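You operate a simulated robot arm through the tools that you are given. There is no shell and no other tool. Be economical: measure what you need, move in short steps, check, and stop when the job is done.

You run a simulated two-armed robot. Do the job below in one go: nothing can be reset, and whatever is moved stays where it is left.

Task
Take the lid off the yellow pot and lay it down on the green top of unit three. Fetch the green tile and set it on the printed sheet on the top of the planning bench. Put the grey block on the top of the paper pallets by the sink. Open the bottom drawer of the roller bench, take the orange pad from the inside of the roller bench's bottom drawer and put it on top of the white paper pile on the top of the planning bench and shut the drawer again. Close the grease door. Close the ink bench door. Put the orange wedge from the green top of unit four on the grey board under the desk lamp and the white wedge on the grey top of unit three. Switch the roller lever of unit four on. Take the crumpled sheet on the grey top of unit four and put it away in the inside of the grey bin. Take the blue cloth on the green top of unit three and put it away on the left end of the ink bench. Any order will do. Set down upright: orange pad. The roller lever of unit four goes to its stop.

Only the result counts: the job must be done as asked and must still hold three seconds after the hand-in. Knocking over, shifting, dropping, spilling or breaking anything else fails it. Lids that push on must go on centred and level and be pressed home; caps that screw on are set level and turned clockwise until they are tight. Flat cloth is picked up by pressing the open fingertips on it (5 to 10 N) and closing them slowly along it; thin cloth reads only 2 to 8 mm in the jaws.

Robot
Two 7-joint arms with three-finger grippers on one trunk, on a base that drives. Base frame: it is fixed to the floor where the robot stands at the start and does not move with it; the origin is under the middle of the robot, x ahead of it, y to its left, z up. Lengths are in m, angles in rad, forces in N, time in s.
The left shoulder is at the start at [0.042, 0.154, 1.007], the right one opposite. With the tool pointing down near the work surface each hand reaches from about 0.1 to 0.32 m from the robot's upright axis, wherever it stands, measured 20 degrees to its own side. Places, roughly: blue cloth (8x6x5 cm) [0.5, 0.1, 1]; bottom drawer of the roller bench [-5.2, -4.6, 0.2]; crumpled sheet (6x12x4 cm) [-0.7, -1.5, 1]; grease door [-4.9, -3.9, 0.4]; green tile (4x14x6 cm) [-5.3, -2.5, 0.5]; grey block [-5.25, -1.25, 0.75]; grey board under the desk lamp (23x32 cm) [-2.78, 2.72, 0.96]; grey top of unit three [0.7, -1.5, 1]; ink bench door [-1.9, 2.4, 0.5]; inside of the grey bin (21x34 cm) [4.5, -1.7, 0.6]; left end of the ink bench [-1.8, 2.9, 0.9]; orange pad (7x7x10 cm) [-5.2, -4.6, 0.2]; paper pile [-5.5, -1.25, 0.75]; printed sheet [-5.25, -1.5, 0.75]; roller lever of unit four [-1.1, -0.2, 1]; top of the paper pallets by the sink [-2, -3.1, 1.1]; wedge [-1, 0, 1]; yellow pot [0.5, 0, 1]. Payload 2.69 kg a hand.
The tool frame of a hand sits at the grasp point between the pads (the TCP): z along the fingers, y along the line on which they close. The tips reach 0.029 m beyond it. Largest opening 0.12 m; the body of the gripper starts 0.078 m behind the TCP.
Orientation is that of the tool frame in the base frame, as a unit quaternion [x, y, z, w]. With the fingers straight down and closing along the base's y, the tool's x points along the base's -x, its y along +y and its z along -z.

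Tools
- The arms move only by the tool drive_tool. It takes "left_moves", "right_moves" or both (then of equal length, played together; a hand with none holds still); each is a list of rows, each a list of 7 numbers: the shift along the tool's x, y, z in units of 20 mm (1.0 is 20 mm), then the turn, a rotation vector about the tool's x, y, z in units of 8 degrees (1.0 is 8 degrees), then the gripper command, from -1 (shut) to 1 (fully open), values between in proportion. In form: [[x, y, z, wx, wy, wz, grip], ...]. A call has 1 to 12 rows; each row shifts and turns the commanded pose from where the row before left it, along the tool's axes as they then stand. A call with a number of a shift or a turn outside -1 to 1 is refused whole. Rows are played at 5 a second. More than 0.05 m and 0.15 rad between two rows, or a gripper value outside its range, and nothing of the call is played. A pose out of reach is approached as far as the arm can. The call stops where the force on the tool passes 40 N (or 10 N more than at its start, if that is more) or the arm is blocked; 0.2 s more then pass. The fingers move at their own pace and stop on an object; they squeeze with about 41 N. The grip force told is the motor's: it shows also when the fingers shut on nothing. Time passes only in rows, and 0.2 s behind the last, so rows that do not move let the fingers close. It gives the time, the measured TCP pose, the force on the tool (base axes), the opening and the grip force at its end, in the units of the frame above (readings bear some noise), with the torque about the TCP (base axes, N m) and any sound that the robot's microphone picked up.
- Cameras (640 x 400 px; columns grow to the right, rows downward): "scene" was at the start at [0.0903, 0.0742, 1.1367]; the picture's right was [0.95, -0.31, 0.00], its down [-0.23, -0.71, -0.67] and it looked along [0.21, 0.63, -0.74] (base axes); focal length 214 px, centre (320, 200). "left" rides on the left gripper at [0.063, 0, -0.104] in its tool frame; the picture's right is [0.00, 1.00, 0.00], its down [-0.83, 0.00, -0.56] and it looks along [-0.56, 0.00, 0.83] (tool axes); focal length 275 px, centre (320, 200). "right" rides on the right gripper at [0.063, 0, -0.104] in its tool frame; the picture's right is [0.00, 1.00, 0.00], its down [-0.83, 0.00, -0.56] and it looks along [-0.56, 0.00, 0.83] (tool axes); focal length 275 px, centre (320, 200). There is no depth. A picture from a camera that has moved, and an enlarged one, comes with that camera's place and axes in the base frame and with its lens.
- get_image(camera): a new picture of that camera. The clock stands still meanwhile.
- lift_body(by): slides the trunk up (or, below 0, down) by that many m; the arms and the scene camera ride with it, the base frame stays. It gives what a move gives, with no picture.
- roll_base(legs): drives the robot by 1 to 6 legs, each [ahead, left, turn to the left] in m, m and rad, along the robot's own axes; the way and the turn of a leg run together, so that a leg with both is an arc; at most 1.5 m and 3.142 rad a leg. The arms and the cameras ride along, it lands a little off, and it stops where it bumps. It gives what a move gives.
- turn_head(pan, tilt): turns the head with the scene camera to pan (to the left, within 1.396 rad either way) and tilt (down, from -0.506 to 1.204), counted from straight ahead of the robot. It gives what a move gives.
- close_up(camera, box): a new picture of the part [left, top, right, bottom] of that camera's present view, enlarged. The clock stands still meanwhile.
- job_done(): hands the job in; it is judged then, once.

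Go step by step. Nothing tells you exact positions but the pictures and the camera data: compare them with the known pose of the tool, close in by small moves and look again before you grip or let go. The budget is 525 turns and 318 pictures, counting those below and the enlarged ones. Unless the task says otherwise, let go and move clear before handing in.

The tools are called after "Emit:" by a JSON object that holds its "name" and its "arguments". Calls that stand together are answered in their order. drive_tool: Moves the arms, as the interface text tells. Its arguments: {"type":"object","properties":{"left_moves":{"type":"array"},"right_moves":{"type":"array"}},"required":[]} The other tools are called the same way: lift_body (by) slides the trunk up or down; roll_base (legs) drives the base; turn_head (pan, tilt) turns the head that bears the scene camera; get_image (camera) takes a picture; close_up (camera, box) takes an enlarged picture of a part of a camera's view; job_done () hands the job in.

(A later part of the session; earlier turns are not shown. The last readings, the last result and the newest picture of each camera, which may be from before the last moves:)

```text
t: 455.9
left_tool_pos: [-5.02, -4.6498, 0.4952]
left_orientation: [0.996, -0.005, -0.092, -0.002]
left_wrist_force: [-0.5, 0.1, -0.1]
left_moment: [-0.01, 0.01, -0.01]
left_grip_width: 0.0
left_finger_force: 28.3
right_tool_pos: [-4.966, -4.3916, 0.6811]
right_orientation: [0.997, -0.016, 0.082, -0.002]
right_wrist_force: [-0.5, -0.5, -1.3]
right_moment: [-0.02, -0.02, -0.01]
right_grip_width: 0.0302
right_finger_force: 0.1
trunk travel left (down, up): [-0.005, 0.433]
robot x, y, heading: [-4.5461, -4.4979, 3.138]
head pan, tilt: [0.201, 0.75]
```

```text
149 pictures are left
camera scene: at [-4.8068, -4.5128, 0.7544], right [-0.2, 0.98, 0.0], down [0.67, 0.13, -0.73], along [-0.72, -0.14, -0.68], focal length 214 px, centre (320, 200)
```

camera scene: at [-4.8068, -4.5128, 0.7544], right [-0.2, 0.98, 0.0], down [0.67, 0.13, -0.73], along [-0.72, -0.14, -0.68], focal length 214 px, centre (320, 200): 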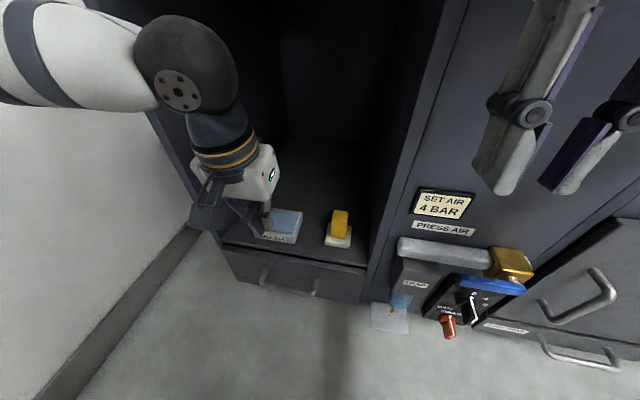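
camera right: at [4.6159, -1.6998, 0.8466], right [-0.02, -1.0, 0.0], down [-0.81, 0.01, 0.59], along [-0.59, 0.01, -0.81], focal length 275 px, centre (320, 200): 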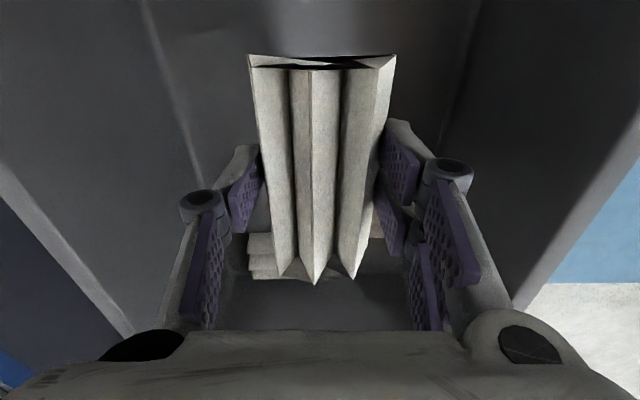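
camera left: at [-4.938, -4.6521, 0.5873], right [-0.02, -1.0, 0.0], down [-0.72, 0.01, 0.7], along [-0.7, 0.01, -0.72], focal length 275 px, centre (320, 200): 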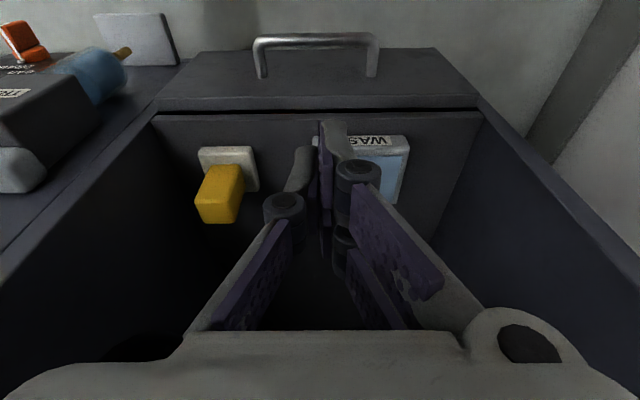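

Emit:
{"name": "drive_tool", "arguments": {"left_moves": [[0.18, 0, 0.98, 0, 0, 0, -1], [0.18, 0, 0.98, 0, 0, 0, -1], [0.18, 0, 0.98, 0, 0, 0, -1], [0.18, 0, 0.98, 0, 0, 0, -1], [0.18, 0, 0.98, 0, 0, 0, -1], [0.18, 0, 0.98, 0, 0, 0, -1], [0.18, 0, 0.98, 0, 0, 0, -1], [0.18, 0, 0.98, 0, 0, 0, -1], [0.18, 0, 0.98, 0, 0, 0, -1], [0.18, 0, 0.98, 0, 0, 0, -1], [0.12, 0, 0.7, 0, 0, 0, -1]]}}

Emit:
{"name": "get_image", "arguments": {"camera": "left"}}

Emit:
{"name": "get_image", "arguments": {"camera": "scene"}}

```text
t: 458.3
left_tool_pos: [-5.0188, -4.6489, 0.2835]
left_orientation: [0.996, -0.006, -0.091, -0.002]
left_wrist_force: [-0.6, -0.1, -0.8]
left_moment: [0.0, -0.03, 0.0]
left_grip_width: 0.0002
left_finger_force: 28.3
right_tool_pos: [-4.9639, -4.3902, 0.6816]
right_orientation: [0.997, -0.015, 0.081, -0.003]
right_wrist_force: [-0.1, -0.5, 0.3]
right_moment: [0.01, 0.03, 0.02]
right_grip_width: 0.0301
right_finger_force: 0.0
trunk travel left (down, up): [-0.005, 0.433]
robot x, y, heading: [-4.5425, -4.4952, 3.137]
head pan, tilt: [0.201, 0.75]
```

```text
148 pictures are left
camera left: at [-4.9381, -4.6515, 0.3747], right [-0.01, -1.0, 0.0], down [-0.72, 0.01, 0.7], along [-0.7, 0.01, -0.72], focal length 275 px, centre (320, 200)
```

left: 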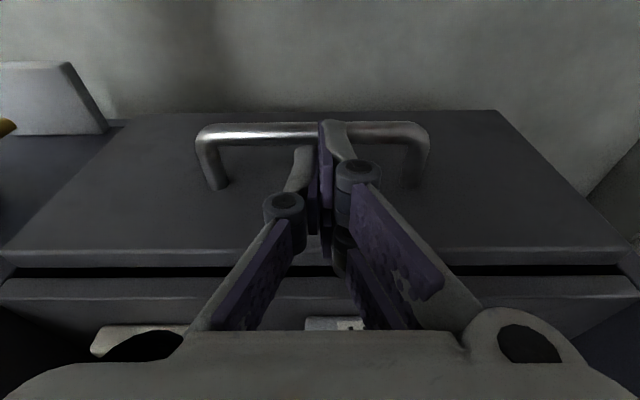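

```text
147 pictures are left
camera scene: at [-4.8068, -4.5128, 0.7544], right [-0.2, 0.98, 0.0], down [0.67, 0.13, -0.73], along [-0.72, -0.14, -0.68], focal length 214 px, centre (320, 200)
```

scene: 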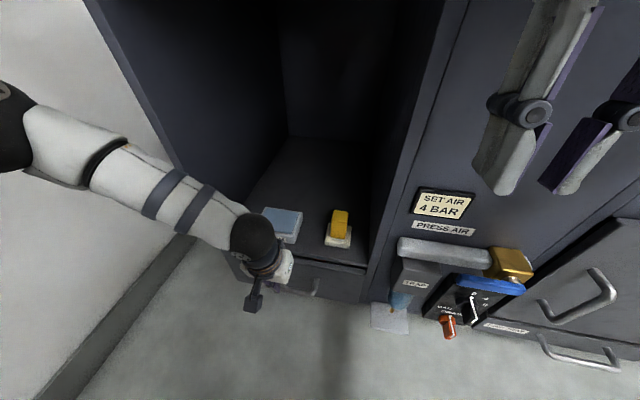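

Emit:
{"name": "drive_tool", "arguments": {"left_moves": [[-0.88, 0, 0.16, 0, 0, 0, -1], [-0.88, 0, 0.16, 0, 0, 0, -1], [-0.85, 0, 0.16, 0, 0, 0, -1], [0.18, 0, 0.98, 0, 0, 0, -1], [0.18, 0, 0.98, 0, 0, 0, -1], [0.18, 0, 0.98, 0, 0, 0, -1], [0.18, 0, 0.98, 0, 0, 0, -1], [0.14, 0, 0.8, 0, 0, 0, -1]]}}

Emit:
{"name": "get_image", "arguments": {"camera": "left"}}

```text
t: 458.9
left_tool_pos: [-5.0454, -4.6471, 0.2816]
left_orientation: [0.997, -0.005, -0.08, -0.002]
left_wrist_force: [1.8, 1.1, -1.0]
left_moment: [0.05, -0.06, 0.02]
left_grip_width: 0.0
left_finger_force: 28.7
right_tool_pos: [-4.9656, -4.392, 0.682]
right_orientation: [0.997, -0.015, 0.08, -0.003]
right_wrist_force: [-0.4, 0.3, 0.4]
right_moment: [0.0, 0.0, 0.01]
right_grip_width: 0.0301
right_finger_force: 0.1
trunk travel left (down, up): [-0.005, 0.433]
robot x, y, heading: [-4.5456, -4.4957, 3.143]
head pan, tilt: [0.201, 0.75]
stopped in row 3 (left hand): the force on the tool passed its limit at 56 N (the readings are from after the stop); the commanded pose is now the measured one
```

```text
146 pictures are left
camera left: at [-4.9665, -4.6515, 0.374], right [-0.01, -1.0, 0.0], down [-0.73, 0.01, 0.68], along [-0.68, 0.01, -0.73], focal length 275 px, centre (320, 200)
```

left: 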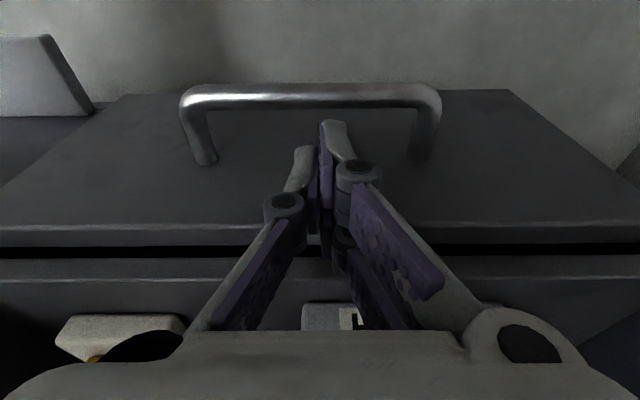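

Contact shows the drawer front is at x≈-5.06 and the bar at about -5.02, z≈0.24. I ease back and slip the fingers down behind the bar.

Emit:
{"name": "drive_tool", "arguments": {"left_moves": [[0.25, 0, -0.04, 0, 0, 0, -1], [0.08, 0, 0.5, 0, 0, 0, -1], [0.08, 0, 0.5, 0, 0, 0, -1], [0.08, 0, 0.5, 0, 0, 0, -1], [0.08, 0, 0.5, 0, 0, 0, -1], [0.08, 0, 0.5, 0, 0, 0, -1]]}}

Emit:
{"name": "get_image", "arguments": {"camera": "left"}}

```text
t: 460.0
left_tool_pos: [-5.0414, -4.648, 0.2552]
left_orientation: [0.997, -0.004, -0.082, -0.001]
left_wrist_force: [8.3, -2.6, 21.4]
left_moment: [-0.17, -0.46, -0.1]
left_grip_width: 0.0001
left_finger_force: 28.2
right_tool_pos: [-4.9632, -4.391, 0.6821]
right_orientation: [0.997, -0.015, 0.08, -0.002]
right_wrist_force: [0.2, 0.4, -0.3]
right_moment: [-0.01, -0.03, -0.02]
right_grip_width: 0.0301
right_finger_force: 0.0
trunk travel left (down, up): [-0.005, 0.433]
robot x, y, heading: [-4.5448, -4.4997, 3.141]
head pan, tilt: [0.201, 0.75]
stopped in row 5 (left hand): the force on the tool passed its limit at 58 N (the readings are from after the stop); the commanded pose is now the measured one
```

```text
145 pictures are left
camera left: at [-4.9618, -4.6507, 0.348], right [-0.01, -1.0, 0.0], down [-0.73, 0.01, 0.69], along [-0.69, 0.01, -0.73], focal length 275 px, centre (320, 200)
```

left: 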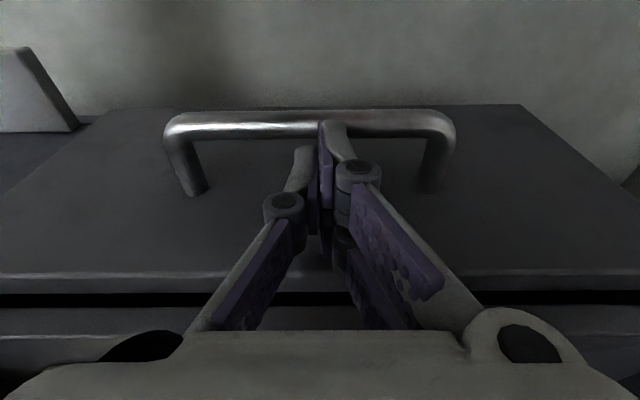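

Emit:
{"name": "get_image", "arguments": {"camera": "scene"}}

```text
144 pictures are left
camera scene: at [-4.8055, -4.5133, 0.7548], right [-0.2, 0.98, 0.0], down [0.67, 0.13, -0.73], along [-0.72, -0.15, -0.68], focal length 214 px, centre (320, 200)
```

scene: 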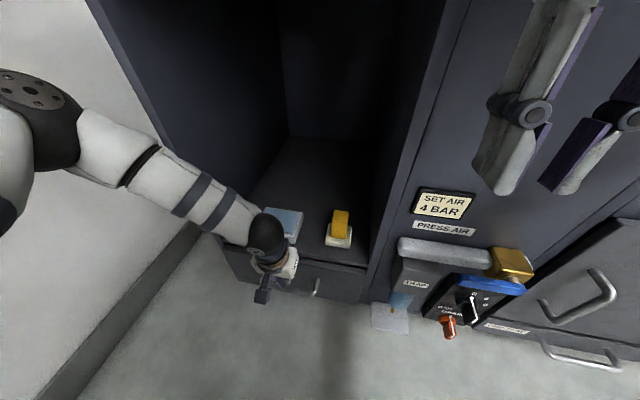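

Emit:
{"name": "drive_tool", "arguments": {"left_moves": [[-0.16, 0, -0.98, 0, 0, 0, -1], [-0.16, 0, -0.98, 0, 0.55, 0, -1], [0, 0, 0, 0, 0.55, 0, -1], [-0.1, 0, 0, 0, 0, 0, -1], [-0.1, 0, 0, 0, 0, 0, -1], [-0.1, 0, 0, 0, 0, 0, -1], [-0.1, 0, 0, 0, 0, 0, -1], [-0.1, 0, 0, 0, 0, 0, -1]]}}

Emit:
{"name": "close_up", "arguments": {"camera": "left", "box": [140, 60, 500, 300]}}

```text
t: 461.8
left_tool_pos: [-5.0494, -4.6502, 0.2933]
left_orientation: [1.0, -0.003, -0.004, 0.001]
left_wrist_force: [12.9, -2.3, 4.7]
left_moment: [0.0, -0.25, 0.1]
left_grip_width: 0.0
left_finger_force: 28.7
right_tool_pos: [-4.9645, -4.3921, 0.6824]
right_orientation: [0.997, -0.014, 0.08, -0.002]
right_wrist_force: [0.4, -0.4, 0.0]
right_moment: [-0.01, -0.01, -0.01]
right_grip_width: 0.03
right_finger_force: 0.1
trunk travel left (down, up): [-0.005, 0.433]
robot x, y, heading: [-4.542, -4.497, 3.138]
head pan, tilt: [0.201, 0.75]
```

```text
1.67 times, centred on (320, 180) of left
camera zoom: at [-4.9854, -4.6512, 0.3983], right [-0.01, -1.0, 0.0], down [-0.83, 0.01, 0.56], along [-0.56, 0.01, -0.83], focal length 459 px, centre (320, 233)
```

zoom: 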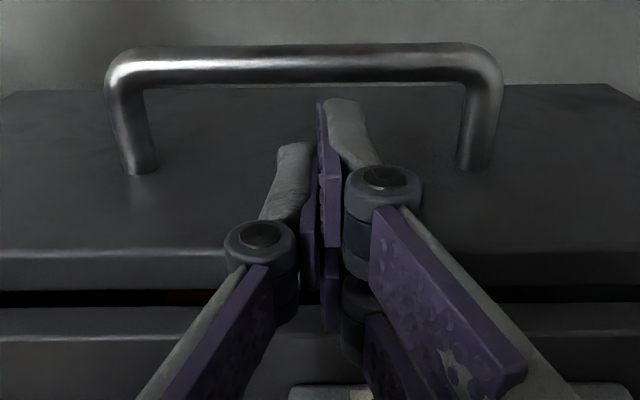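

Emit:
{"name": "drive_tool", "arguments": {"left_moves": [[0.1, 0, 0, 0, 0, 0, -1], [0, 0, 0.5, 0, 0, 0, -1], [0, 0, 0.5, 0, 0, 0, -1], [0, 0, 0.5, 0, 0, 0, -1], [0, 0, 0.5, 0, 0, 0, -1], [0, 0, 0.5, 0, 0, 0, -1], [0, 0, 0.5, 0, 0, 0, -1], [0, 0, 0.5, 0, 0, 0, -1]]}}

Emit:
{"name": "get_image", "arguments": {"camera": "left"}}

```text
t: 463.1
left_tool_pos: [-5.0493, -4.6488, 0.2527]
left_orientation: [1.0, -0.004, -0.005, 0.0]
left_wrist_force: [6.7, -1.7, 19.8]
left_moment: [-0.14, -0.59, -0.08]
left_grip_width: 0.0001
left_finger_force: 28.2
right_tool_pos: [-4.9642, -4.392, 0.6826]
right_orientation: [0.997, -0.015, 0.081, -0.002]
right_wrist_force: [0.3, 0.0, -1.2]
right_moment: [0.03, 0.01, -0.01]
right_grip_width: 0.0301
right_finger_force: 0.0
trunk travel left (down, up): [-0.005, 0.433]
robot x, y, heading: [-4.5445, -4.5008, 3.138]
head pan, tilt: [0.201, 0.75]
stopped in row 6 (left hand): the force on the tool passed its limit at 59 N (the readings are from after the stop); the commanded pose is now the measured one
```

```text
142 pictures are left
camera left: at [-4.9849, -4.651, 0.357], right [-0.01, -1.0, 0.0], down [-0.83, 0.01, 0.56], along [-0.56, 0.01, -0.83], focal length 275 px, centre (320, 200)
```

left: 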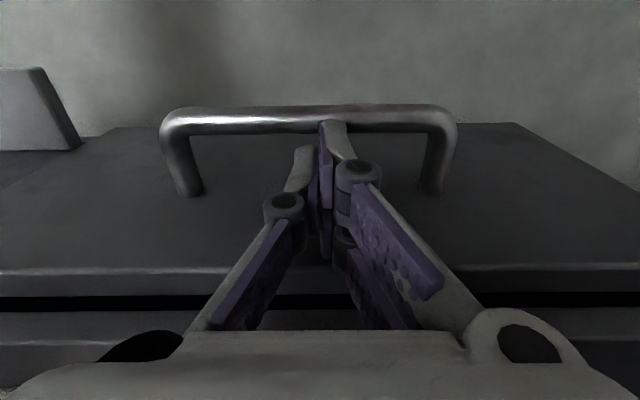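

The finger still lands on the bar. I'll grip the bar instead: raise, turn the wrist 90° so one finger goes behind it.

Emit:
{"name": "drive_tool", "arguments": {"left_moves": [[0, 0, -1, 0, 0, 0, -1], [0, 0, -1, 0, 0, 0, -1], [1, 0, -1, 0, 0, 0, -1], [1, 0, -1, 0, 0, 0, -1], [1, 0, -1, 0, 0, 0, -1], [1, 0, -1, 0, 0, 0, -1], [1, 0, -1, 0, 0, 0, -1], [0, 0, -1, 0, 0, 0, -1]]}}

Emit:
{"name": "drive_tool", "arguments": {"left_moves": [[0, 0, 0, 0, 0, -0.94, -0.3], [0, 0, 0, 0, 0, -0.94, -0.3], [0, 0, 0, 0, 0, -0.94, -0.3], [0, 0, 0, 0, 0, -0.94, -0.3], [0, 0, 0, 0, 0, -0.94, -0.3], [0, 0, 0, 0, 0, -0.94, -0.3], [0, 0, 0, 0, 0, -0.94, -0.3], [0, 0, 0, 0, 0, -0.94, -0.3], [0, 0, 0, 0, 0, -0.94, -0.3], [0, 0, 0, 0, 0, -0.94, -0.3], [0, 0, 0, 0, 0, -0.94, -0.3], [0, 0, 0, 0, 0, -0.94, -0.3]]}}

Emit:
{"name": "get_image", "arguments": {"camera": "scene"}}

```text
t: 464.9
left_tool_pos: [-4.9503, -4.6529, 0.4101]
left_orientation: [1.0, -0.005, -0.004, 0.001]
left_wrist_force: [0.2, 0.4, 0.3]
left_moment: [0.0, -0.04, -0.01]
left_grip_width: 0.0001
left_finger_force: 28.3
right_tool_pos: [-4.9649, -4.3926, 0.6815]
right_orientation: [0.997, -0.015, 0.081, -0.002]
right_wrist_force: [-0.3, 0.2, 0.0]
right_moment: [0.02, -0.01, 0.02]
right_grip_width: 0.0301
right_finger_force: 0.2
trunk travel left (down, up): [-0.005, 0.433]
robot x, y, heading: [-4.5426, -4.4941, 3.144]
head pan, tilt: [0.201, 0.75]
```

```text
t: 467.5
left_tool_pos: [-4.9492, -4.6498, 0.4102]
left_orientation: [0.708, 0.706, -0.003, -0.003]
left_wrist_force: [0.1, 0.6, -0.1]
left_moment: [0.01, 0.02, -0.01]
left_grip_width: 0.042
left_finger_force: 0.0
right_tool_pos: [-4.9646, -4.3919, 0.6809]
right_orientation: [0.997, -0.015, 0.081, -0.002]
right_wrist_force: [0.5, -0.6, 0.4]
right_moment: [-0.03, -0.02, 0.02]
right_grip_width: 0.03
right_finger_force: 0.1
trunk travel left (down, up): [-0.005, 0.433]
robot x, y, heading: [-4.5499, -4.4972, 3.138]
head pan, tilt: [0.201, 0.75]
```

```text
141 pictures are left
camera scene: at [-4.8065, -4.5135, 0.7544], right [-0.2, 0.98, 0.0], down [0.67, 0.14, -0.73], along [-0.72, -0.14, -0.68], focal length 214 px, centre (320, 200)
```

scene: 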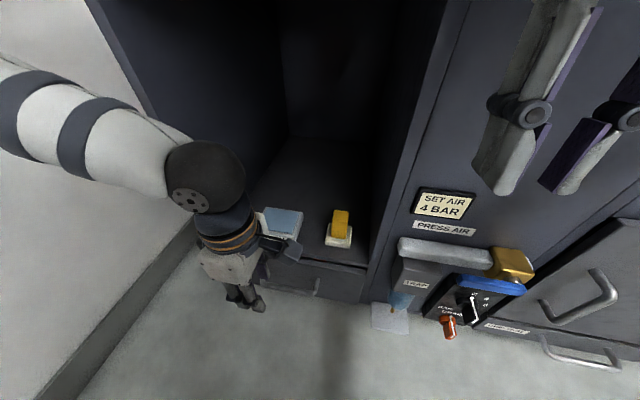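

Emit:
{"name": "drive_tool", "arguments": {"left_moves": [[1, 0, 0, 1, 0, 0, -0.1], [0.5, 0, 0, 1, 0, 0, -0.1], [0, 0, 0, 1, 0, 0, -0.1]]}}

Emit:
{"name": "get_image", "arguments": {"camera": "left"}}

```text
t: 468.3
left_tool_pos: [-4.9663, -4.6118, 0.4065]
left_orientation: [0.692, 0.69, -0.15, -0.15]
left_wrist_force: [0.5, -0.5, -0.2]
left_moment: [-0.01, -0.03, 0.0]
left_grip_width: 0.054
left_finger_force: 0.0
left hand out of reach, approached as far as the arm can: row 3
right_tool_pos: [-4.964, -4.3909, 0.6822]
right_orientation: [0.997, -0.015, 0.081, -0.002]
right_wrist_force: [-0.5, -0.1, -0.3]
right_moment: [-0.03, 0.01, -0.01]
right_grip_width: 0.03
right_finger_force: 0.1
trunk travel left (down, up): [-0.005, 0.433]
robot x, y, heading: [-4.5413, -4.4955, 3.139]
head pan, tilt: [0.201, 0.75]
```

```text
140 pictures are left
camera left: at [-4.9216, -4.5494, 0.5021], right [0.91, -0.01, -0.41], down [0.22, -0.83, 0.51], along [-0.35, -0.56, -0.76], focal length 275 px, centre (320, 200)
```

left: 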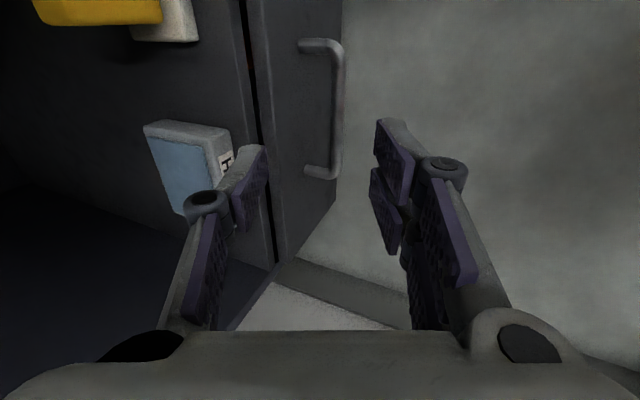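

Emit:
{"name": "drive_tool", "arguments": {"left_moves": [[0, 0.6, 0, 0, 0, 0, -0.4], [-0.4, 0.6, 1, 0, 0, 0, -0.4], [-0.3, 0, 1, 0, 0, 0, -0.4], [0, 0, 1, 0, 0, 0, -0.4], [0, 0, 1, 0, 0, 0, -0.4], [0, 0, 1, 0, 0, 0, -0.4], [0, 0, 0.8, 0, 0, 0, -0.4]]}}

Emit:
{"name": "get_image", "arguments": {"camera": "left"}}

```text
t: 469.9
left_tool_pos: [-5.0015, -4.6216, 0.2912]
left_orientation: [0.693, 0.689, -0.151, -0.152]
left_wrist_force: [-0.4, -0.3, 0.1]
left_moment: [0.02, -0.05, 0.0]
left_grip_width: 0.0361
left_finger_force: 0.0
left hand out of reach, approached as far as the arm can: row 1
right_tool_pos: [-4.9655, -4.3917, 0.682]
right_orientation: [0.997, -0.014, 0.081, -0.003]
right_wrist_force: [-0.7, 0.6, -0.3]
right_moment: [-0.02, 0.0, -0.03]
right_grip_width: 0.03
right_finger_force: 0.1
trunk travel left (down, up): [-0.005, 0.433]
robot x, y, heading: [-4.5438, -4.4985, 3.137]
head pan, tilt: [0.201, 0.75]
```

```text
139 pictures are left
camera left: at [-4.957, -4.5594, 0.3857], right [0.91, -0.01, -0.42], down [0.22, -0.83, 0.51], along [-0.35, -0.55, -0.75], focal length 275 px, centre (320, 200)
```

left: 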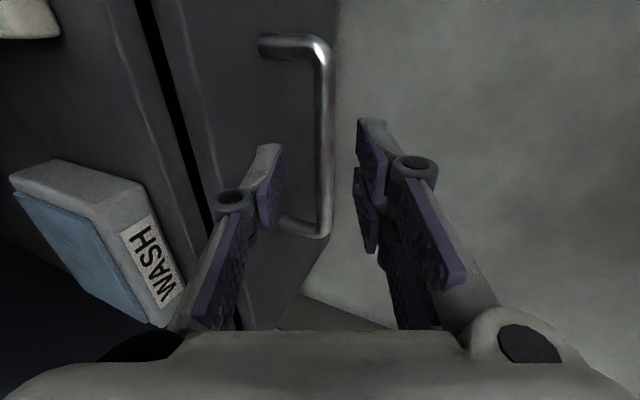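

Emit:
{"name": "drive_tool", "arguments": {"left_moves": [[0, 0.4, 0, 0, 0, 0, -0.5], [0, 0, 0.6, 0, 0, 0, -0.5], [0, 0, 0.6, 0, 0, 0, -0.5], [0, 0, 0.6, 0, 0, 0, -0.5], [0, 0, 0.5, 0, 0, 0, -0.5]]}}

Emit:
{"name": "get_image", "arguments": {"camera": "left"}}

```text
t: 471.1
left_tool_pos: [-5.0123, -4.6205, 0.2468]
left_orientation: [0.692, 0.69, -0.15, -0.15]
left_wrist_force: [-0.4, -0.2, -0.6]
left_moment: [0.01, 0.01, 0.0]
left_grip_width: 0.0298
left_finger_force: 0.2
right_tool_pos: [-4.9648, -4.3917, 0.6817]
right_orientation: [0.997, -0.014, 0.081, -0.001]
right_wrist_force: [-0.4, 0.6, -0.2]
right_moment: [0.0, 0.03, 0.03]
right_grip_width: 0.03
right_finger_force: 0.0
trunk travel left (down, up): [-0.005, 0.433]
robot x, y, heading: [-4.5417, -4.4976, 3.142]
head pan, tilt: [0.201, 0.75]
```

```text
138 pictures are left
camera left: at [-4.9681, -4.559, 0.3414], right [0.91, -0.01, -0.42], down [0.22, -0.83, 0.51], along [-0.35, -0.55, -0.75], focal length 275 px, centre (320, 200)
```

left: 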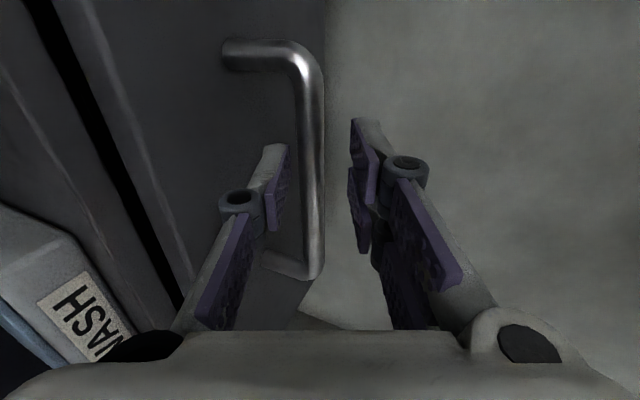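

Emit:
{"name": "drive_tool", "arguments": {"left_moves": [[0, 0, 0.5, 0, 0, 0, -0.5], [0, 0, 0.5, 0, 0, 0, -0.5]]}}

Emit:
{"name": "get_image", "arguments": {"camera": "left"}}

```text
t: 471.7
left_tool_pos: [-5.02, -4.6209, 0.2254]
left_orientation: [0.693, 0.689, -0.151, -0.151]
left_wrist_force: [0.5, -0.5, -0.3]
left_moment: [0.01, 0.0, -0.06]
left_grip_width: 0.0298
left_finger_force: 0.1
right_tool_pos: [-4.9648, -4.3921, 0.6818]
right_orientation: [0.997, -0.014, 0.081, -0.002]
right_wrist_force: [-0.2, 0.3, 0.1]
right_moment: [-0.03, -0.02, 0.0]
right_grip_width: 0.0299
right_finger_force: 0.0
trunk travel left (down, up): [-0.005, 0.433]
robot x, y, heading: [-4.5442, -4.494, 3.137]
head pan, tilt: [0.201, 0.75]
```

```text
137 pictures are left
camera left: at [-4.9755, -4.559, 0.3216], right [0.91, -0.01, -0.42], down [0.22, -0.83, 0.51], along [-0.35, -0.55, -0.75], focal length 275 px, centre (320, 200)
```

left: 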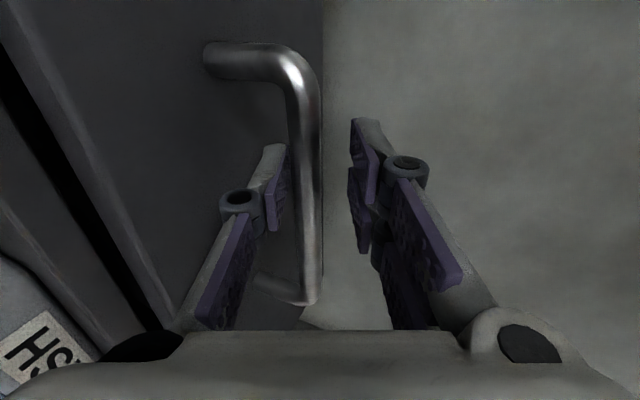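

Bar sits between the fingers. I close and then pull.

Emit:
{"name": "drive_tool", "arguments": {"left_moves": [[0, 0, 0.3, 0, 0, 0, -0.5], [0, 0, 0, 0, 0, 0, -1], [0, 0, 0, 0, 0, 0, -1], [0, 0, 0, 0, 0, 0, -1]]}}

Emit:
{"name": "get_image", "arguments": {"camera": "left"}}

```text
t: 472.7
left_tool_pos: [-5.0243, -4.6202, 0.2217]
left_orientation: [0.692, 0.689, -0.152, -0.152]
left_wrist_force: [-3.2, -1.4, 25.6]
left_moment: [0.26, 0.08, 0.75]
left_grip_width: 0.0128
left_finger_force: 39.8
right_tool_pos: [-4.9638, -4.391, 0.6829]
right_orientation: [0.997, -0.015, 0.08, -0.002]
right_wrist_force: [0.4, -0.2, 0.4]
right_moment: [-0.05, 0.02, 0.02]
right_grip_width: 0.03
right_finger_force: 0.1
trunk travel left (down, up): [-0.005, 0.433]
robot x, y, heading: [-4.5448, -4.4982, 3.143]
head pan, tilt: [0.201, 0.75]
```

```text
136 pictures are left
camera left: at [-4.9788, -4.5588, 0.3174], right [0.91, -0.01, -0.42], down [0.23, -0.83, 0.51], along [-0.35, -0.55, -0.75], focal length 275 px, centre (320, 200)
```

left: 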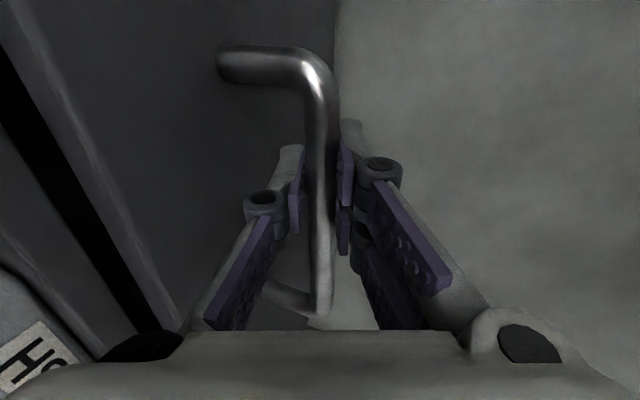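

Emit:
{"name": "roll_base", "arguments": {"legs": [[-0.15, 0, 0]]}}

Emit:
{"name": "get_image", "arguments": {"camera": "scene"}}

```text
t: 474.0
left_tool_pos: [-4.8732, -4.6199, 0.2219]
left_orientation: [0.692, 0.69, -0.15, -0.151]
left_wrist_force: [2.1, 7.8, 30.9]
left_moment: [0.3, -0.02, 0.73]
left_grip_width: 0.0128
left_finger_force: 39.4
right_tool_pos: [-4.8142, -4.3915, 0.6828]
right_orientation: [0.997, -0.013, 0.08, -0.003]
right_wrist_force: [0.1, 0.7, 0.3]
right_moment: [0.02, 0.0, 0.0]
right_grip_width: 0.03
right_finger_force: 0.1
trunk travel left (down, up): [-0.005, 0.433]
robot x, y, heading: [-4.3923, -4.496, -3.139]
head pan, tilt: [0.201, 0.75]
```

```text
135 pictures are left
camera scene: at [-4.6561, -4.5136, 0.7548], right [-0.2, 0.98, 0.0], down [0.67, 0.14, -0.73], along [-0.72, -0.15, -0.68], focal length 214 px, centre (320, 200)
```

scene: 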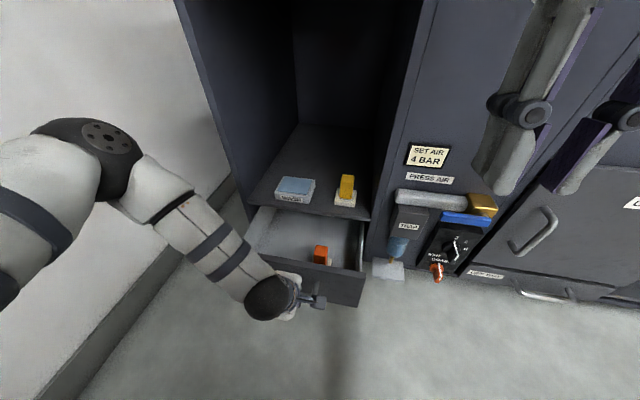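

Emit:
{"name": "roll_base", "arguments": {"legs": [[-0.1, 0, 0]]}}

Emit:
{"name": "get_image", "arguments": {"camera": "scene"}}

```text
t: 475.2
left_tool_pos: [-4.7723, -4.6202, 0.2225]
left_orientation: [0.692, 0.69, -0.148, -0.152]
left_wrist_force: [5.1, 6.7, 20.6]
left_moment: [0.39, -0.04, 0.67]
left_grip_width: 0.0129
left_finger_force: 39.4
right_tool_pos: [-4.7167, -4.3937, 0.6817]
right_orientation: [0.997, -0.013, 0.08, -0.002]
right_wrist_force: [-0.4, -0.1, -0.6]
right_moment: [0.01, -0.01, 0.02]
right_grip_width: 0.0298
right_finger_force: 0.0
trunk travel left (down, up): [-0.005, 0.433]
robot x, y, heading: [-4.2934, -4.4955, -3.147]
head pan, tilt: [0.201, 0.75]
```

```text
134 pictures are left
camera scene: at [-4.5573, -4.5141, 0.7547], right [-0.2, 0.98, 0.0], down [0.67, 0.14, -0.73], along [-0.72, -0.15, -0.68], focal length 214 px, centre (320, 200)
```

scene: 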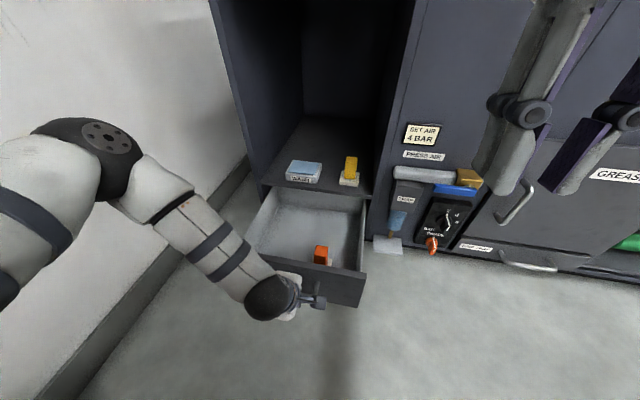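

The drawer is open and the orange pad shows near (-4.9,-4.58). I free the handle and turn the left hand back to pick the pad.

Emit:
{"name": "drive_tool", "arguments": {"left_moves": [[0, 0, 0, 0, 0, 0, -0.4], [0, 0, 0, 0, 0, 0, -0.4], [0, 0, -1, 0, 0, 0, -0.4], [0, 0, -1, 0, 0, 0, -0.4], [0, 0, -1, 0, 0, 0, -0.4], [0, 0, -1, 0, 0, 0, -0.4], [0, 0, -1, 0, 0, 0, -0.4], [0, 0, -1, -1, 0, 0, -0.4], [0, 0, -1, -1, 0, 0, -0.4], [0, 0, -1, -1, 0, 0, -0.4], [0, 0, -1, -0.15, 0, 0, -0.4]]}}

Emit:
{"name": "drive_tool", "arguments": {"left_moves": [[0, 0, 0, 0, 0, 0.94, 0], [0, 0, 0, 0, 0, 0.94, 0], [0, 0, 0, 0, 0, 0.94, 0], [0, 0, 0, 0, 0, 0.94, 0], [0, 0, 0, 0, 0, 0.94, 0], [0, 0, 0, 0, 0, 0.94, 0], [0, 0, 0, 0, 0, 0.94, 0], [0, 0, 0, 0, 0, 0.94, 0], [0, 0, 0, 0, 0, 0.94, 0], [0, 0, 0, 0, 0, 0.94, 0], [0, 0, 0, 0, 0, 0.94, 0.6], [0, 0, 0, 0, 0, 0.94, 0.6]]}}

Emit:
{"name": "get_image", "arguments": {"camera": "left"}}

Emit:
{"name": "get_image", "arguments": {"camera": "scene"}}

```text
t: 477.6
left_tool_pos: [-4.716, -4.6218, 0.3906]
left_orientation: [0.709, 0.705, 0.006, 0.002]
left_wrist_force: [-0.3, 0.2, -0.9]
left_moment: [-0.03, 0.01, -0.04]
left_grip_width: 0.0362
left_finger_force: 0.0
right_tool_pos: [-4.7168, -4.3931, 0.6816]
right_orientation: [0.997, -0.013, 0.08, -0.003]
right_wrist_force: [0.6, 0.6, 0.0]
right_moment: [-0.03, 0.02, -0.01]
right_grip_width: 0.0301
right_finger_force: 0.0
trunk travel left (down, up): [-0.005, 0.433]
robot x, y, heading: [-4.2956, -4.4997, -3.14]
head pan, tilt: [0.201, 0.75]
```

```text
t: 480.2
left_tool_pos: [-4.714, -4.6215, 0.3883]
left_orientation: [1.0, -0.005, 0.007, -0.002]
left_wrist_force: [0.3, -0.9, 0.4]
left_moment: [0.03, 0.04, 0.01]
left_grip_width: 0.0958
left_finger_force: 0.0
right_tool_pos: [-4.7167, -4.3938, 0.6814]
right_orientation: [0.997, -0.013, 0.081, -0.003]
right_wrist_force: [0.3, -0.6, 0.1]
right_moment: [0.01, -0.02, 0.01]
right_grip_width: 0.0299
right_finger_force: 0.1
trunk travel left (down, up): [-0.005, 0.433]
robot x, y, heading: [-4.2954, -4.4978, -3.138]
head pan, tilt: [0.201, 0.75]
```

```text
133 pictures are left
camera left: at [-4.652, -4.6241, 0.4947], right [-0.01, -1.0, 0.0], down [-0.84, 0.01, 0.55], along [-0.55, 0.01, -0.84], focal length 275 px, centre (320, 200)
```

left: 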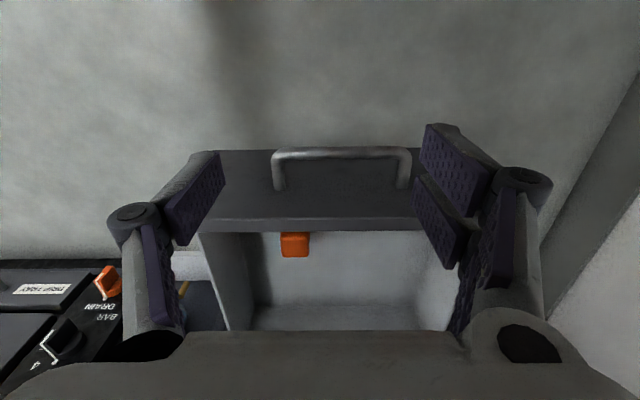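

```text
132 pictures are left
camera scene: at [-4.5581, -4.5143, 0.7544], right [-0.2, 0.98, 0.0], down [0.67, 0.14, -0.73], along [-0.72, -0.15, -0.68], focal length 214 px, centre (320, 200)
```

scene: 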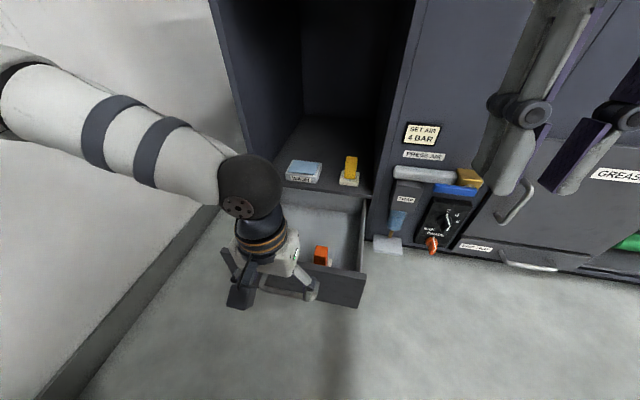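

Emit:
{"name": "close_up", "arguments": {"camera": "scene", "box": [270, 200, 380, 310]}}

Emit:
{"name": "close_up", "arguments": {"camera": "left", "box": [220, 140, 430, 330]}}

```text
3.64 times, centred on (325, 255) of scene
camera zoom: at [-4.5581, -4.5143, 0.7544], right [-0.2, 0.98, 0.0], down [0.67, 0.14, -0.73], along [-0.72, -0.15, -0.68], focal length 780 px, centre (302, 0)
```

zoom: 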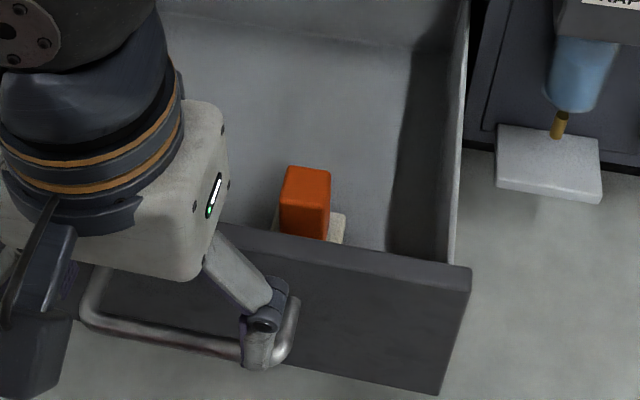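

```text
2.11 times, centred on (325, 235) of left
camera zoom: at [-4.652, -4.6241, 0.4947], right [-0.01, -1.0, 0.0], down [-0.84, 0.01, 0.55], along [-0.55, 0.01, -0.84], focal length 580 px, centre (310, 126)
```

zoom: 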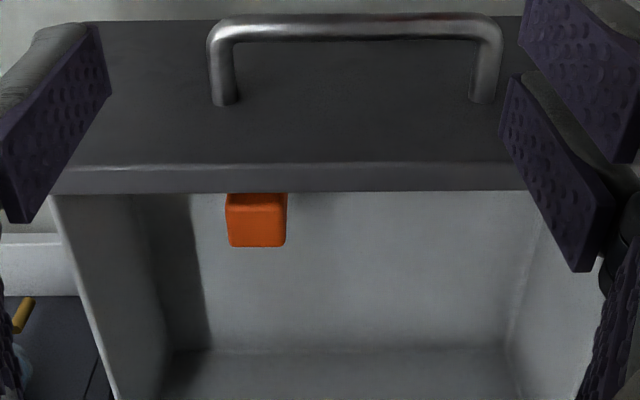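

The pad is a foam base with an orange handle, top near (-4.913,-4.586,0.22). I move over it.

Emit:
{"name": "roll_base", "arguments": {"legs": [[0.1, 0, 0]]}}

Emit:
{"name": "drive_tool", "arguments": {"left_moves": [[-1, -0.6, 0, 0, 0, 0, 0.2], [-1, -0.6, 0, 0, 0, 0, 0.2], [-1, -0.6, 0, 0, 0, 0, 0.2], [-1, 0, 0, 0, 0, 0, 0.2], [-0.9, 0, 0, 0, 0, 0, 0.2]]}}

Emit:
{"name": "get_image", "arguments": {"camera": "left"}}

```text
t: 481.3
left_tool_pos: [-4.8131, -4.6219, 0.3893]
left_orientation: [1.0, -0.004, 0.006, -0.001]
left_wrist_force: [0.7, -0.6, 0.0]
left_moment: [0.01, 0.03, 0.0]
left_grip_width: 0.0961
left_finger_force: 0.1
right_tool_pos: [-4.8139, -4.3934, 0.6809]
right_orientation: [0.997, -0.014, 0.081, -0.002]
right_wrist_force: [0.3, 0.3, 0.5]
right_moment: [-0.03, 0.01, -0.03]
right_grip_width: 0.0303
right_finger_force: 0.1
trunk travel left (down, up): [-0.005, 0.433]
robot x, y, heading: [-4.3935, -4.4983, -3.141]
head pan, tilt: [0.201, 0.75]
```

```text
t: 482.5
left_tool_pos: [-4.9121, -4.5842, 0.3888]
left_orientation: [1.0, -0.004, 0.006, -0.002]
left_wrist_force: [-0.3, 0.7, -0.4]
left_moment: [0.03, 0.0, 0.03]
left_grip_width: 0.072
left_finger_force: 0.1
right_tool_pos: [-4.8148, -4.3925, 0.6804]
right_orientation: [0.997, -0.013, 0.081, -0.003]
right_wrist_force: [-0.5, -0.4, -0.2]
right_moment: [0.01, 0.02, 0.01]
right_grip_width: 0.0298
right_finger_force: 0.1
trunk travel left (down, up): [-0.005, 0.433]
robot x, y, heading: [-4.3956, -4.499, -3.134]
head pan, tilt: [0.201, 0.75]
```

```text
129 pictures are left
camera left: at [-4.849, -4.5862, 0.4944], right [-0.01, -1.0, 0.0], down [-0.84, 0.01, 0.55], along [-0.55, 0.01, -0.84], focal length 275 px, centre (320, 200)
```

left: 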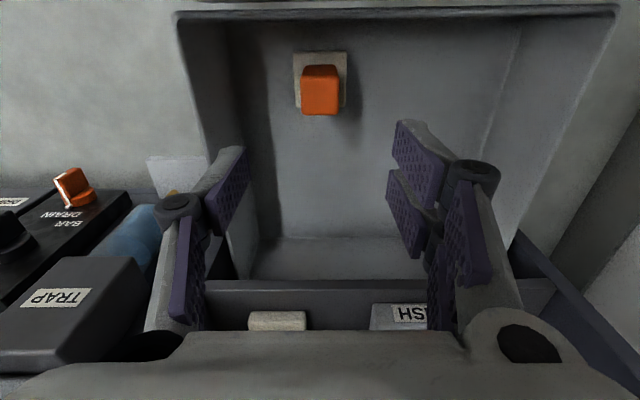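

Emit:
{"name": "drive_tool", "arguments": {"left_moves": [[0, 0, 1, 0, 0, 0, 0.2], [0, 0, 1, 0, 0, 0, 0.2], [0, 0, 1, 0, 0, 0, 0.2], [0, 0, 1, 0, 0, 0, 0.2], [0, 0, 1, 0, 0, 0, 0.2], [0, 0, 1, 0, 0, 0, 0.2], [0, 0, 1, 0, 0, 0, 0.2]]}}

Emit:
{"name": "get_image", "arguments": {"camera": "left"}}

```text
t: 484.1
left_tool_pos: [-4.9098, -4.5832, 0.2462]
left_orientation: [1.0, -0.005, 0.006, -0.001]
left_wrist_force: [0.3, -0.2, -0.7]
left_moment: [-0.01, 0.02, 0.03]
left_grip_width: 0.0721
left_finger_force: 0.0
right_tool_pos: [-4.8158, -4.393, 0.6806]
right_orientation: [0.997, -0.013, 0.081, -0.003]
right_wrist_force: [-0.9, 0.1, 0.0]
right_moment: [0.0, 0.01, -0.03]
right_grip_width: 0.0301
right_finger_force: 0.0
trunk travel left (down, up): [-0.005, 0.433]
robot x, y, heading: [-4.394, -4.4972, -3.143]
head pan, tilt: [0.201, 0.75]
```

```text
128 pictures are left
camera left: at [-4.8477, -4.585, 0.3524], right [-0.01, -1.0, 0.0], down [-0.84, 0.01, 0.55], along [-0.55, 0.01, -0.84], focal length 275 px, centre (320, 200)
```

left: 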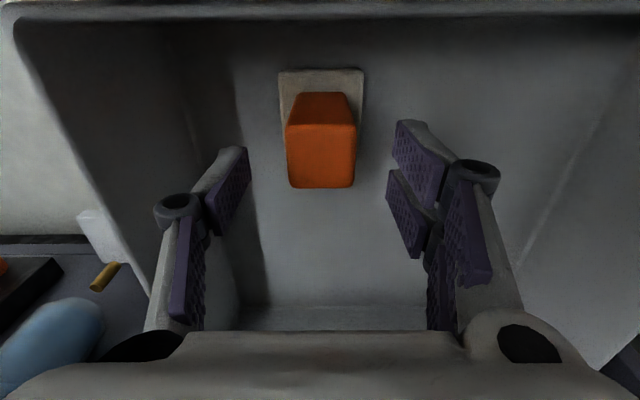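

Emit:
{"name": "drive_tool", "arguments": {"left_moves": [[0, 0, 0.9, 0, 0, 0, 0.2], [0, 0, 0.9, 0, 0, 0, 0.2], [0, 0, 0.8, 0, 0, 0, 0.2], [0, 0, 0, 0, 0, 0, -0.3], [0, 0, 0, 0, 0, 0, -1], [0, 0, 0, 0, 0, 0, -1], [0, 0, -0.5, 0, 0, 0, -1], [0, 0, -1, 0, 0, 0, -1], [0, 0, -1, 0, 0, 0, -1], [0, 0, -1, 0, 0, 0, -1]]}}

Emit:
{"name": "get_image", "arguments": {"camera": "left"}}

```text
t: 486.3
left_tool_pos: [-4.9077, -4.584, 0.2677]
left_orientation: [1.0, -0.005, 0.006, -0.002]
left_wrist_force: [0.6, 1.0, -1.4]
left_moment: [0.03, 0.0, -0.01]
left_grip_width: 0.037
left_finger_force: 40.5
right_tool_pos: [-4.8135, -4.3934, 0.6815]
right_orientation: [0.997, -0.013, 0.081, -0.002]
right_wrist_force: [0.1, 0.4, 0.4]
right_moment: [0.02, -0.01, 0.02]
right_grip_width: 0.03
right_finger_force: 0.1
trunk travel left (down, up): [-0.005, 0.433]
robot x, y, heading: [-4.3915, -4.4967, -3.14]
head pan, tilt: [0.201, 0.75]
```

```text
127 pictures are left
camera left: at [-4.8455, -4.5868, 0.3737], right [-0.01, -1.0, 0.0], down [-0.84, 0.01, 0.55], along [-0.55, 0.01, -0.84], focal length 275 px, centre (320, 200)
```

left: 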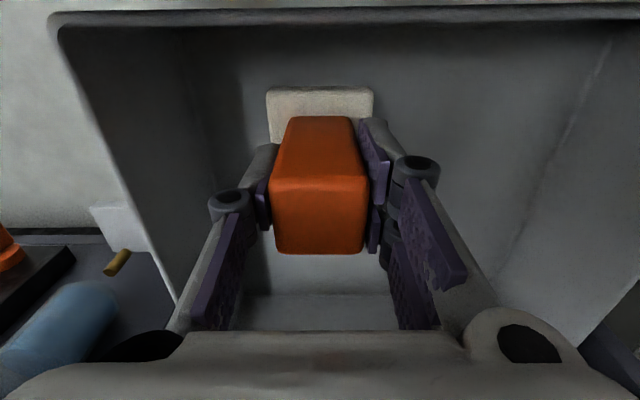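

Emit:
{"name": "drive_tool", "arguments": {"left_moves": [[0, 0, -1, 0, 0, 0, -1], [0, 0, -1, 0, 0, 0, -1], [0, 0, -1, 0, 0, 0, -1], [0, 0, -1, 0, 0, 0, -1], [0, 0, -1, 0, 0, 0, -1], [0, 0, -1, 0, 0, 0, -1], [0, 0, -1, 0, 0, 0, -1], [0, 0, -1, 0, 0, 0, -1], [0, 0, -1, 0, 0, 0, -1], [0, 0, -1, 0, 0, 0, -1]]}}

Emit:
{"name": "roll_base", "arguments": {"legs": [[-0.22, 0.05, 0]]}}

Emit:
{"name": "drive_tool", "arguments": {"right_moves": [[0, 0.3, 1, 0, -0.6, 0, -1], [0, 0.3, 1, 0, -0.6, 0, -1], [0, 0.3, 1, 0, 0, 0, -1], [0, 0.3, 1, 0, 0, 0, -1], [0, 0.3, 1, 0, 0, 0, -1], [0, 0.3, 1, 0, 0, 0, -1], [0, 0.3, 1, 0, 0, 0, -1], [0, 0.3, 1, 0, 0, 0, -1], [0, 0, 1, 0, 0, 0, -1], [0, 0, 1, 0, 0, 0, -1], [0, 0, 1, 0, 0, 0, -1], [0, 0, 1, 0, 0, 0, -1]]}}

Emit:
{"name": "get_image", "arguments": {"camera": "scene"}}

```text
t: 488.5
left_tool_pos: [-4.9122, -4.5845, 0.4667]
left_orientation: [1.0, -0.004, 0.006, -0.002]
left_wrist_force: [0.1, -0.1, -1.4]
left_moment: [-0.05, -0.01, 0.02]
left_grip_width: 0.0374
left_finger_force: 41.1
right_tool_pos: [-4.8153, -4.3929, 0.6822]
right_orientation: [0.997, -0.013, 0.081, -0.002]
right_wrist_force: [0.3, 0.5, -0.6]
right_moment: [0.03, -0.03, -0.03]
right_grip_width: 0.0302
right_finger_force: 0.0
trunk travel left (down, up): [-0.005, 0.433]
robot x, y, heading: [-4.3954, -4.4955, -3.143]
head pan, tilt: [0.201, 0.75]
```

```text
t: 490.1
left_tool_pos: [-4.7452, -4.6077, 0.4656]
left_orientation: [1.0, -0.009, 0.006, -0.002]
left_wrist_force: [0.2, 0.0, -0.6]
left_moment: [0.02, 0.05, 0.01]
left_grip_width: 0.0373
left_finger_force: 41.5
right_tool_pos: [-4.6467, -4.416, 0.6804]
right_orientation: [0.997, -0.018, 0.081, -0.002]
right_wrist_force: [0.3, 0.1, -0.8]
right_moment: [0.02, -0.01, -0.02]
right_grip_width: 0.0299
right_finger_force: 0.2
trunk travel left (down, up): [-0.005, 0.433]
robot x, y, heading: [-4.2239, -4.5195, 3.136]
head pan, tilt: [0.201, 0.75]
stopped in leg 1: the robot was blocked; the commanded pose is now the measured one
```

```text
t: 492.7
left_tool_pos: [-4.7455, -4.6066, 0.4659]
left_orientation: [1.0, -0.009, 0.006, -0.003]
left_wrist_force: [0.2, 0.6, -0.8]
left_moment: [0.0, 0.0, 0.0]
left_grip_width: 0.0374
left_finger_force: 41.2
right_tool_pos: [-4.6463, -4.4642, 0.4399]
right_orientation: [1.0, -0.017, -0.001, -0.004]
right_wrist_force: [-0.4, -0.8, -0.2]
right_moment: [0.02, -0.03, -0.02]
right_grip_width: 0.0
right_finger_force: 28.2
trunk travel left (down, up): [-0.005, 0.433]
robot x, y, heading: [-4.2274, -4.5197, 3.134]
head pan, tilt: [0.201, 0.75]
```

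```text
126 pictures are left
camera scene: at [-4.4888, -4.5388, 0.7544], right [-0.19, 0.98, 0.0], down [0.67, 0.13, -0.73], along [-0.72, -0.14, -0.68], focal length 214 px, centre (320, 200)
```

scene: 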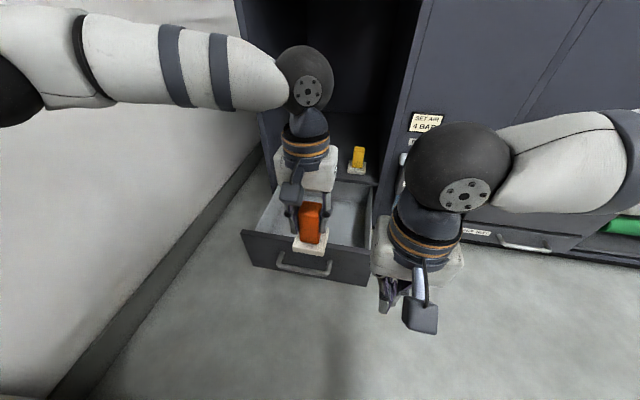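

Emit:
{"name": "drive_tool", "arguments": {"left_moves": [[1, 0, 0, 0, 0, 0, -1], [1, 0, 0, 0, 0, 0, -1], [1, 0, 0, 0, 0, 0, -1], [1, 0, -0.5, 0, 0, 0, -1], [1, 0, -1, 0, 0, 0, -1], [1, 0, -1, 0, 0, 0, -1], [0, 0, -1, 0, 0, 0, -1], [0, 0, 0, 0, 0, 0, -1], [0, 0, 0, 0, 0, 0, -1]], "right_moves": [[0, 0, 1, 0, 0, 0, -1], [0, 0, 1, 0, 0, 0, -1], [0, 0, 1, 0, 0, 0, -1], [0, 0, 1, 0, 0, 0, -1], [0, 0, 1, 0, 0, 0, -1], [0, 0, 1, 0, 0, 0, -1], [0, 0, 1, 0, 0, 0, -1], [0, 0, 1, 0, 0, 0, -1], [0, 0, 1, 0, 0, 0, -1]]}}

Emit:
{"name": "get_image", "arguments": {"camera": "scene"}}

Emit:
{"name": "get_image", "arguments": {"camera": "right"}}

```text
t: 494.7
left_tool_pos: [-4.6243, -4.6109, 0.5398]
left_orientation: [1.0, -0.01, 0.007, -0.003]
left_wrist_force: [0.4, -0.1, -1.0]
left_moment: [0.0, 0.02, 0.03]
left_grip_width: 0.0372
left_finger_force: 41.0
right_tool_pos: [-4.6449, -4.4599, 0.2595]
right_orientation: [1.0, -0.017, -0.001, -0.003]
right_wrist_force: [-0.5, -0.4, -0.4]
right_moment: [-0.02, -0.01, 0.03]
right_grip_width: 0.0
right_finger_force: 29.1
trunk travel left (down, up): [-0.005, 0.433]
robot x, y, heading: [-4.2257, -4.5222, 3.135]
head pan, tilt: [0.201, 0.75]
```

```text
125 pictures are left
camera scene: at [-4.4888, -4.5388, 0.7544], right [-0.19, 0.98, 0.0], down [0.67, 0.13, -0.73], along [-0.72, -0.14, -0.68], focal length 214 px, centre (320, 200)
```

scene: 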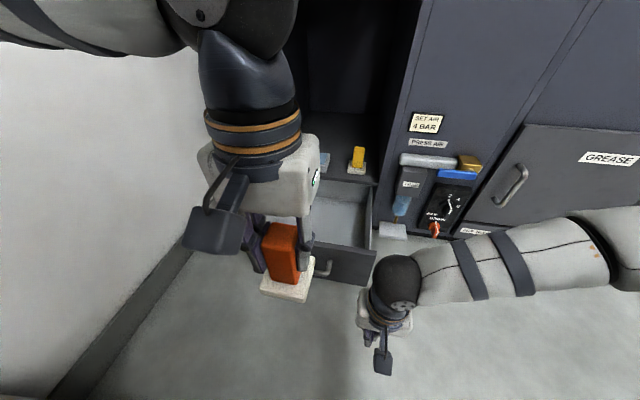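

```text
124 pictures are left
camera right: at [-4.581, -4.4633, 0.3642], right [-0.03, -1.0, -0.01], down [-0.83, 0.02, 0.56], along [-0.56, 0.02, -0.83], focal length 275 px, centre (320, 200)
```

right: 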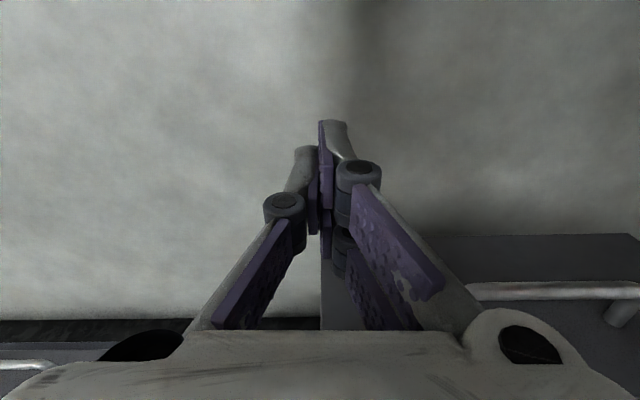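

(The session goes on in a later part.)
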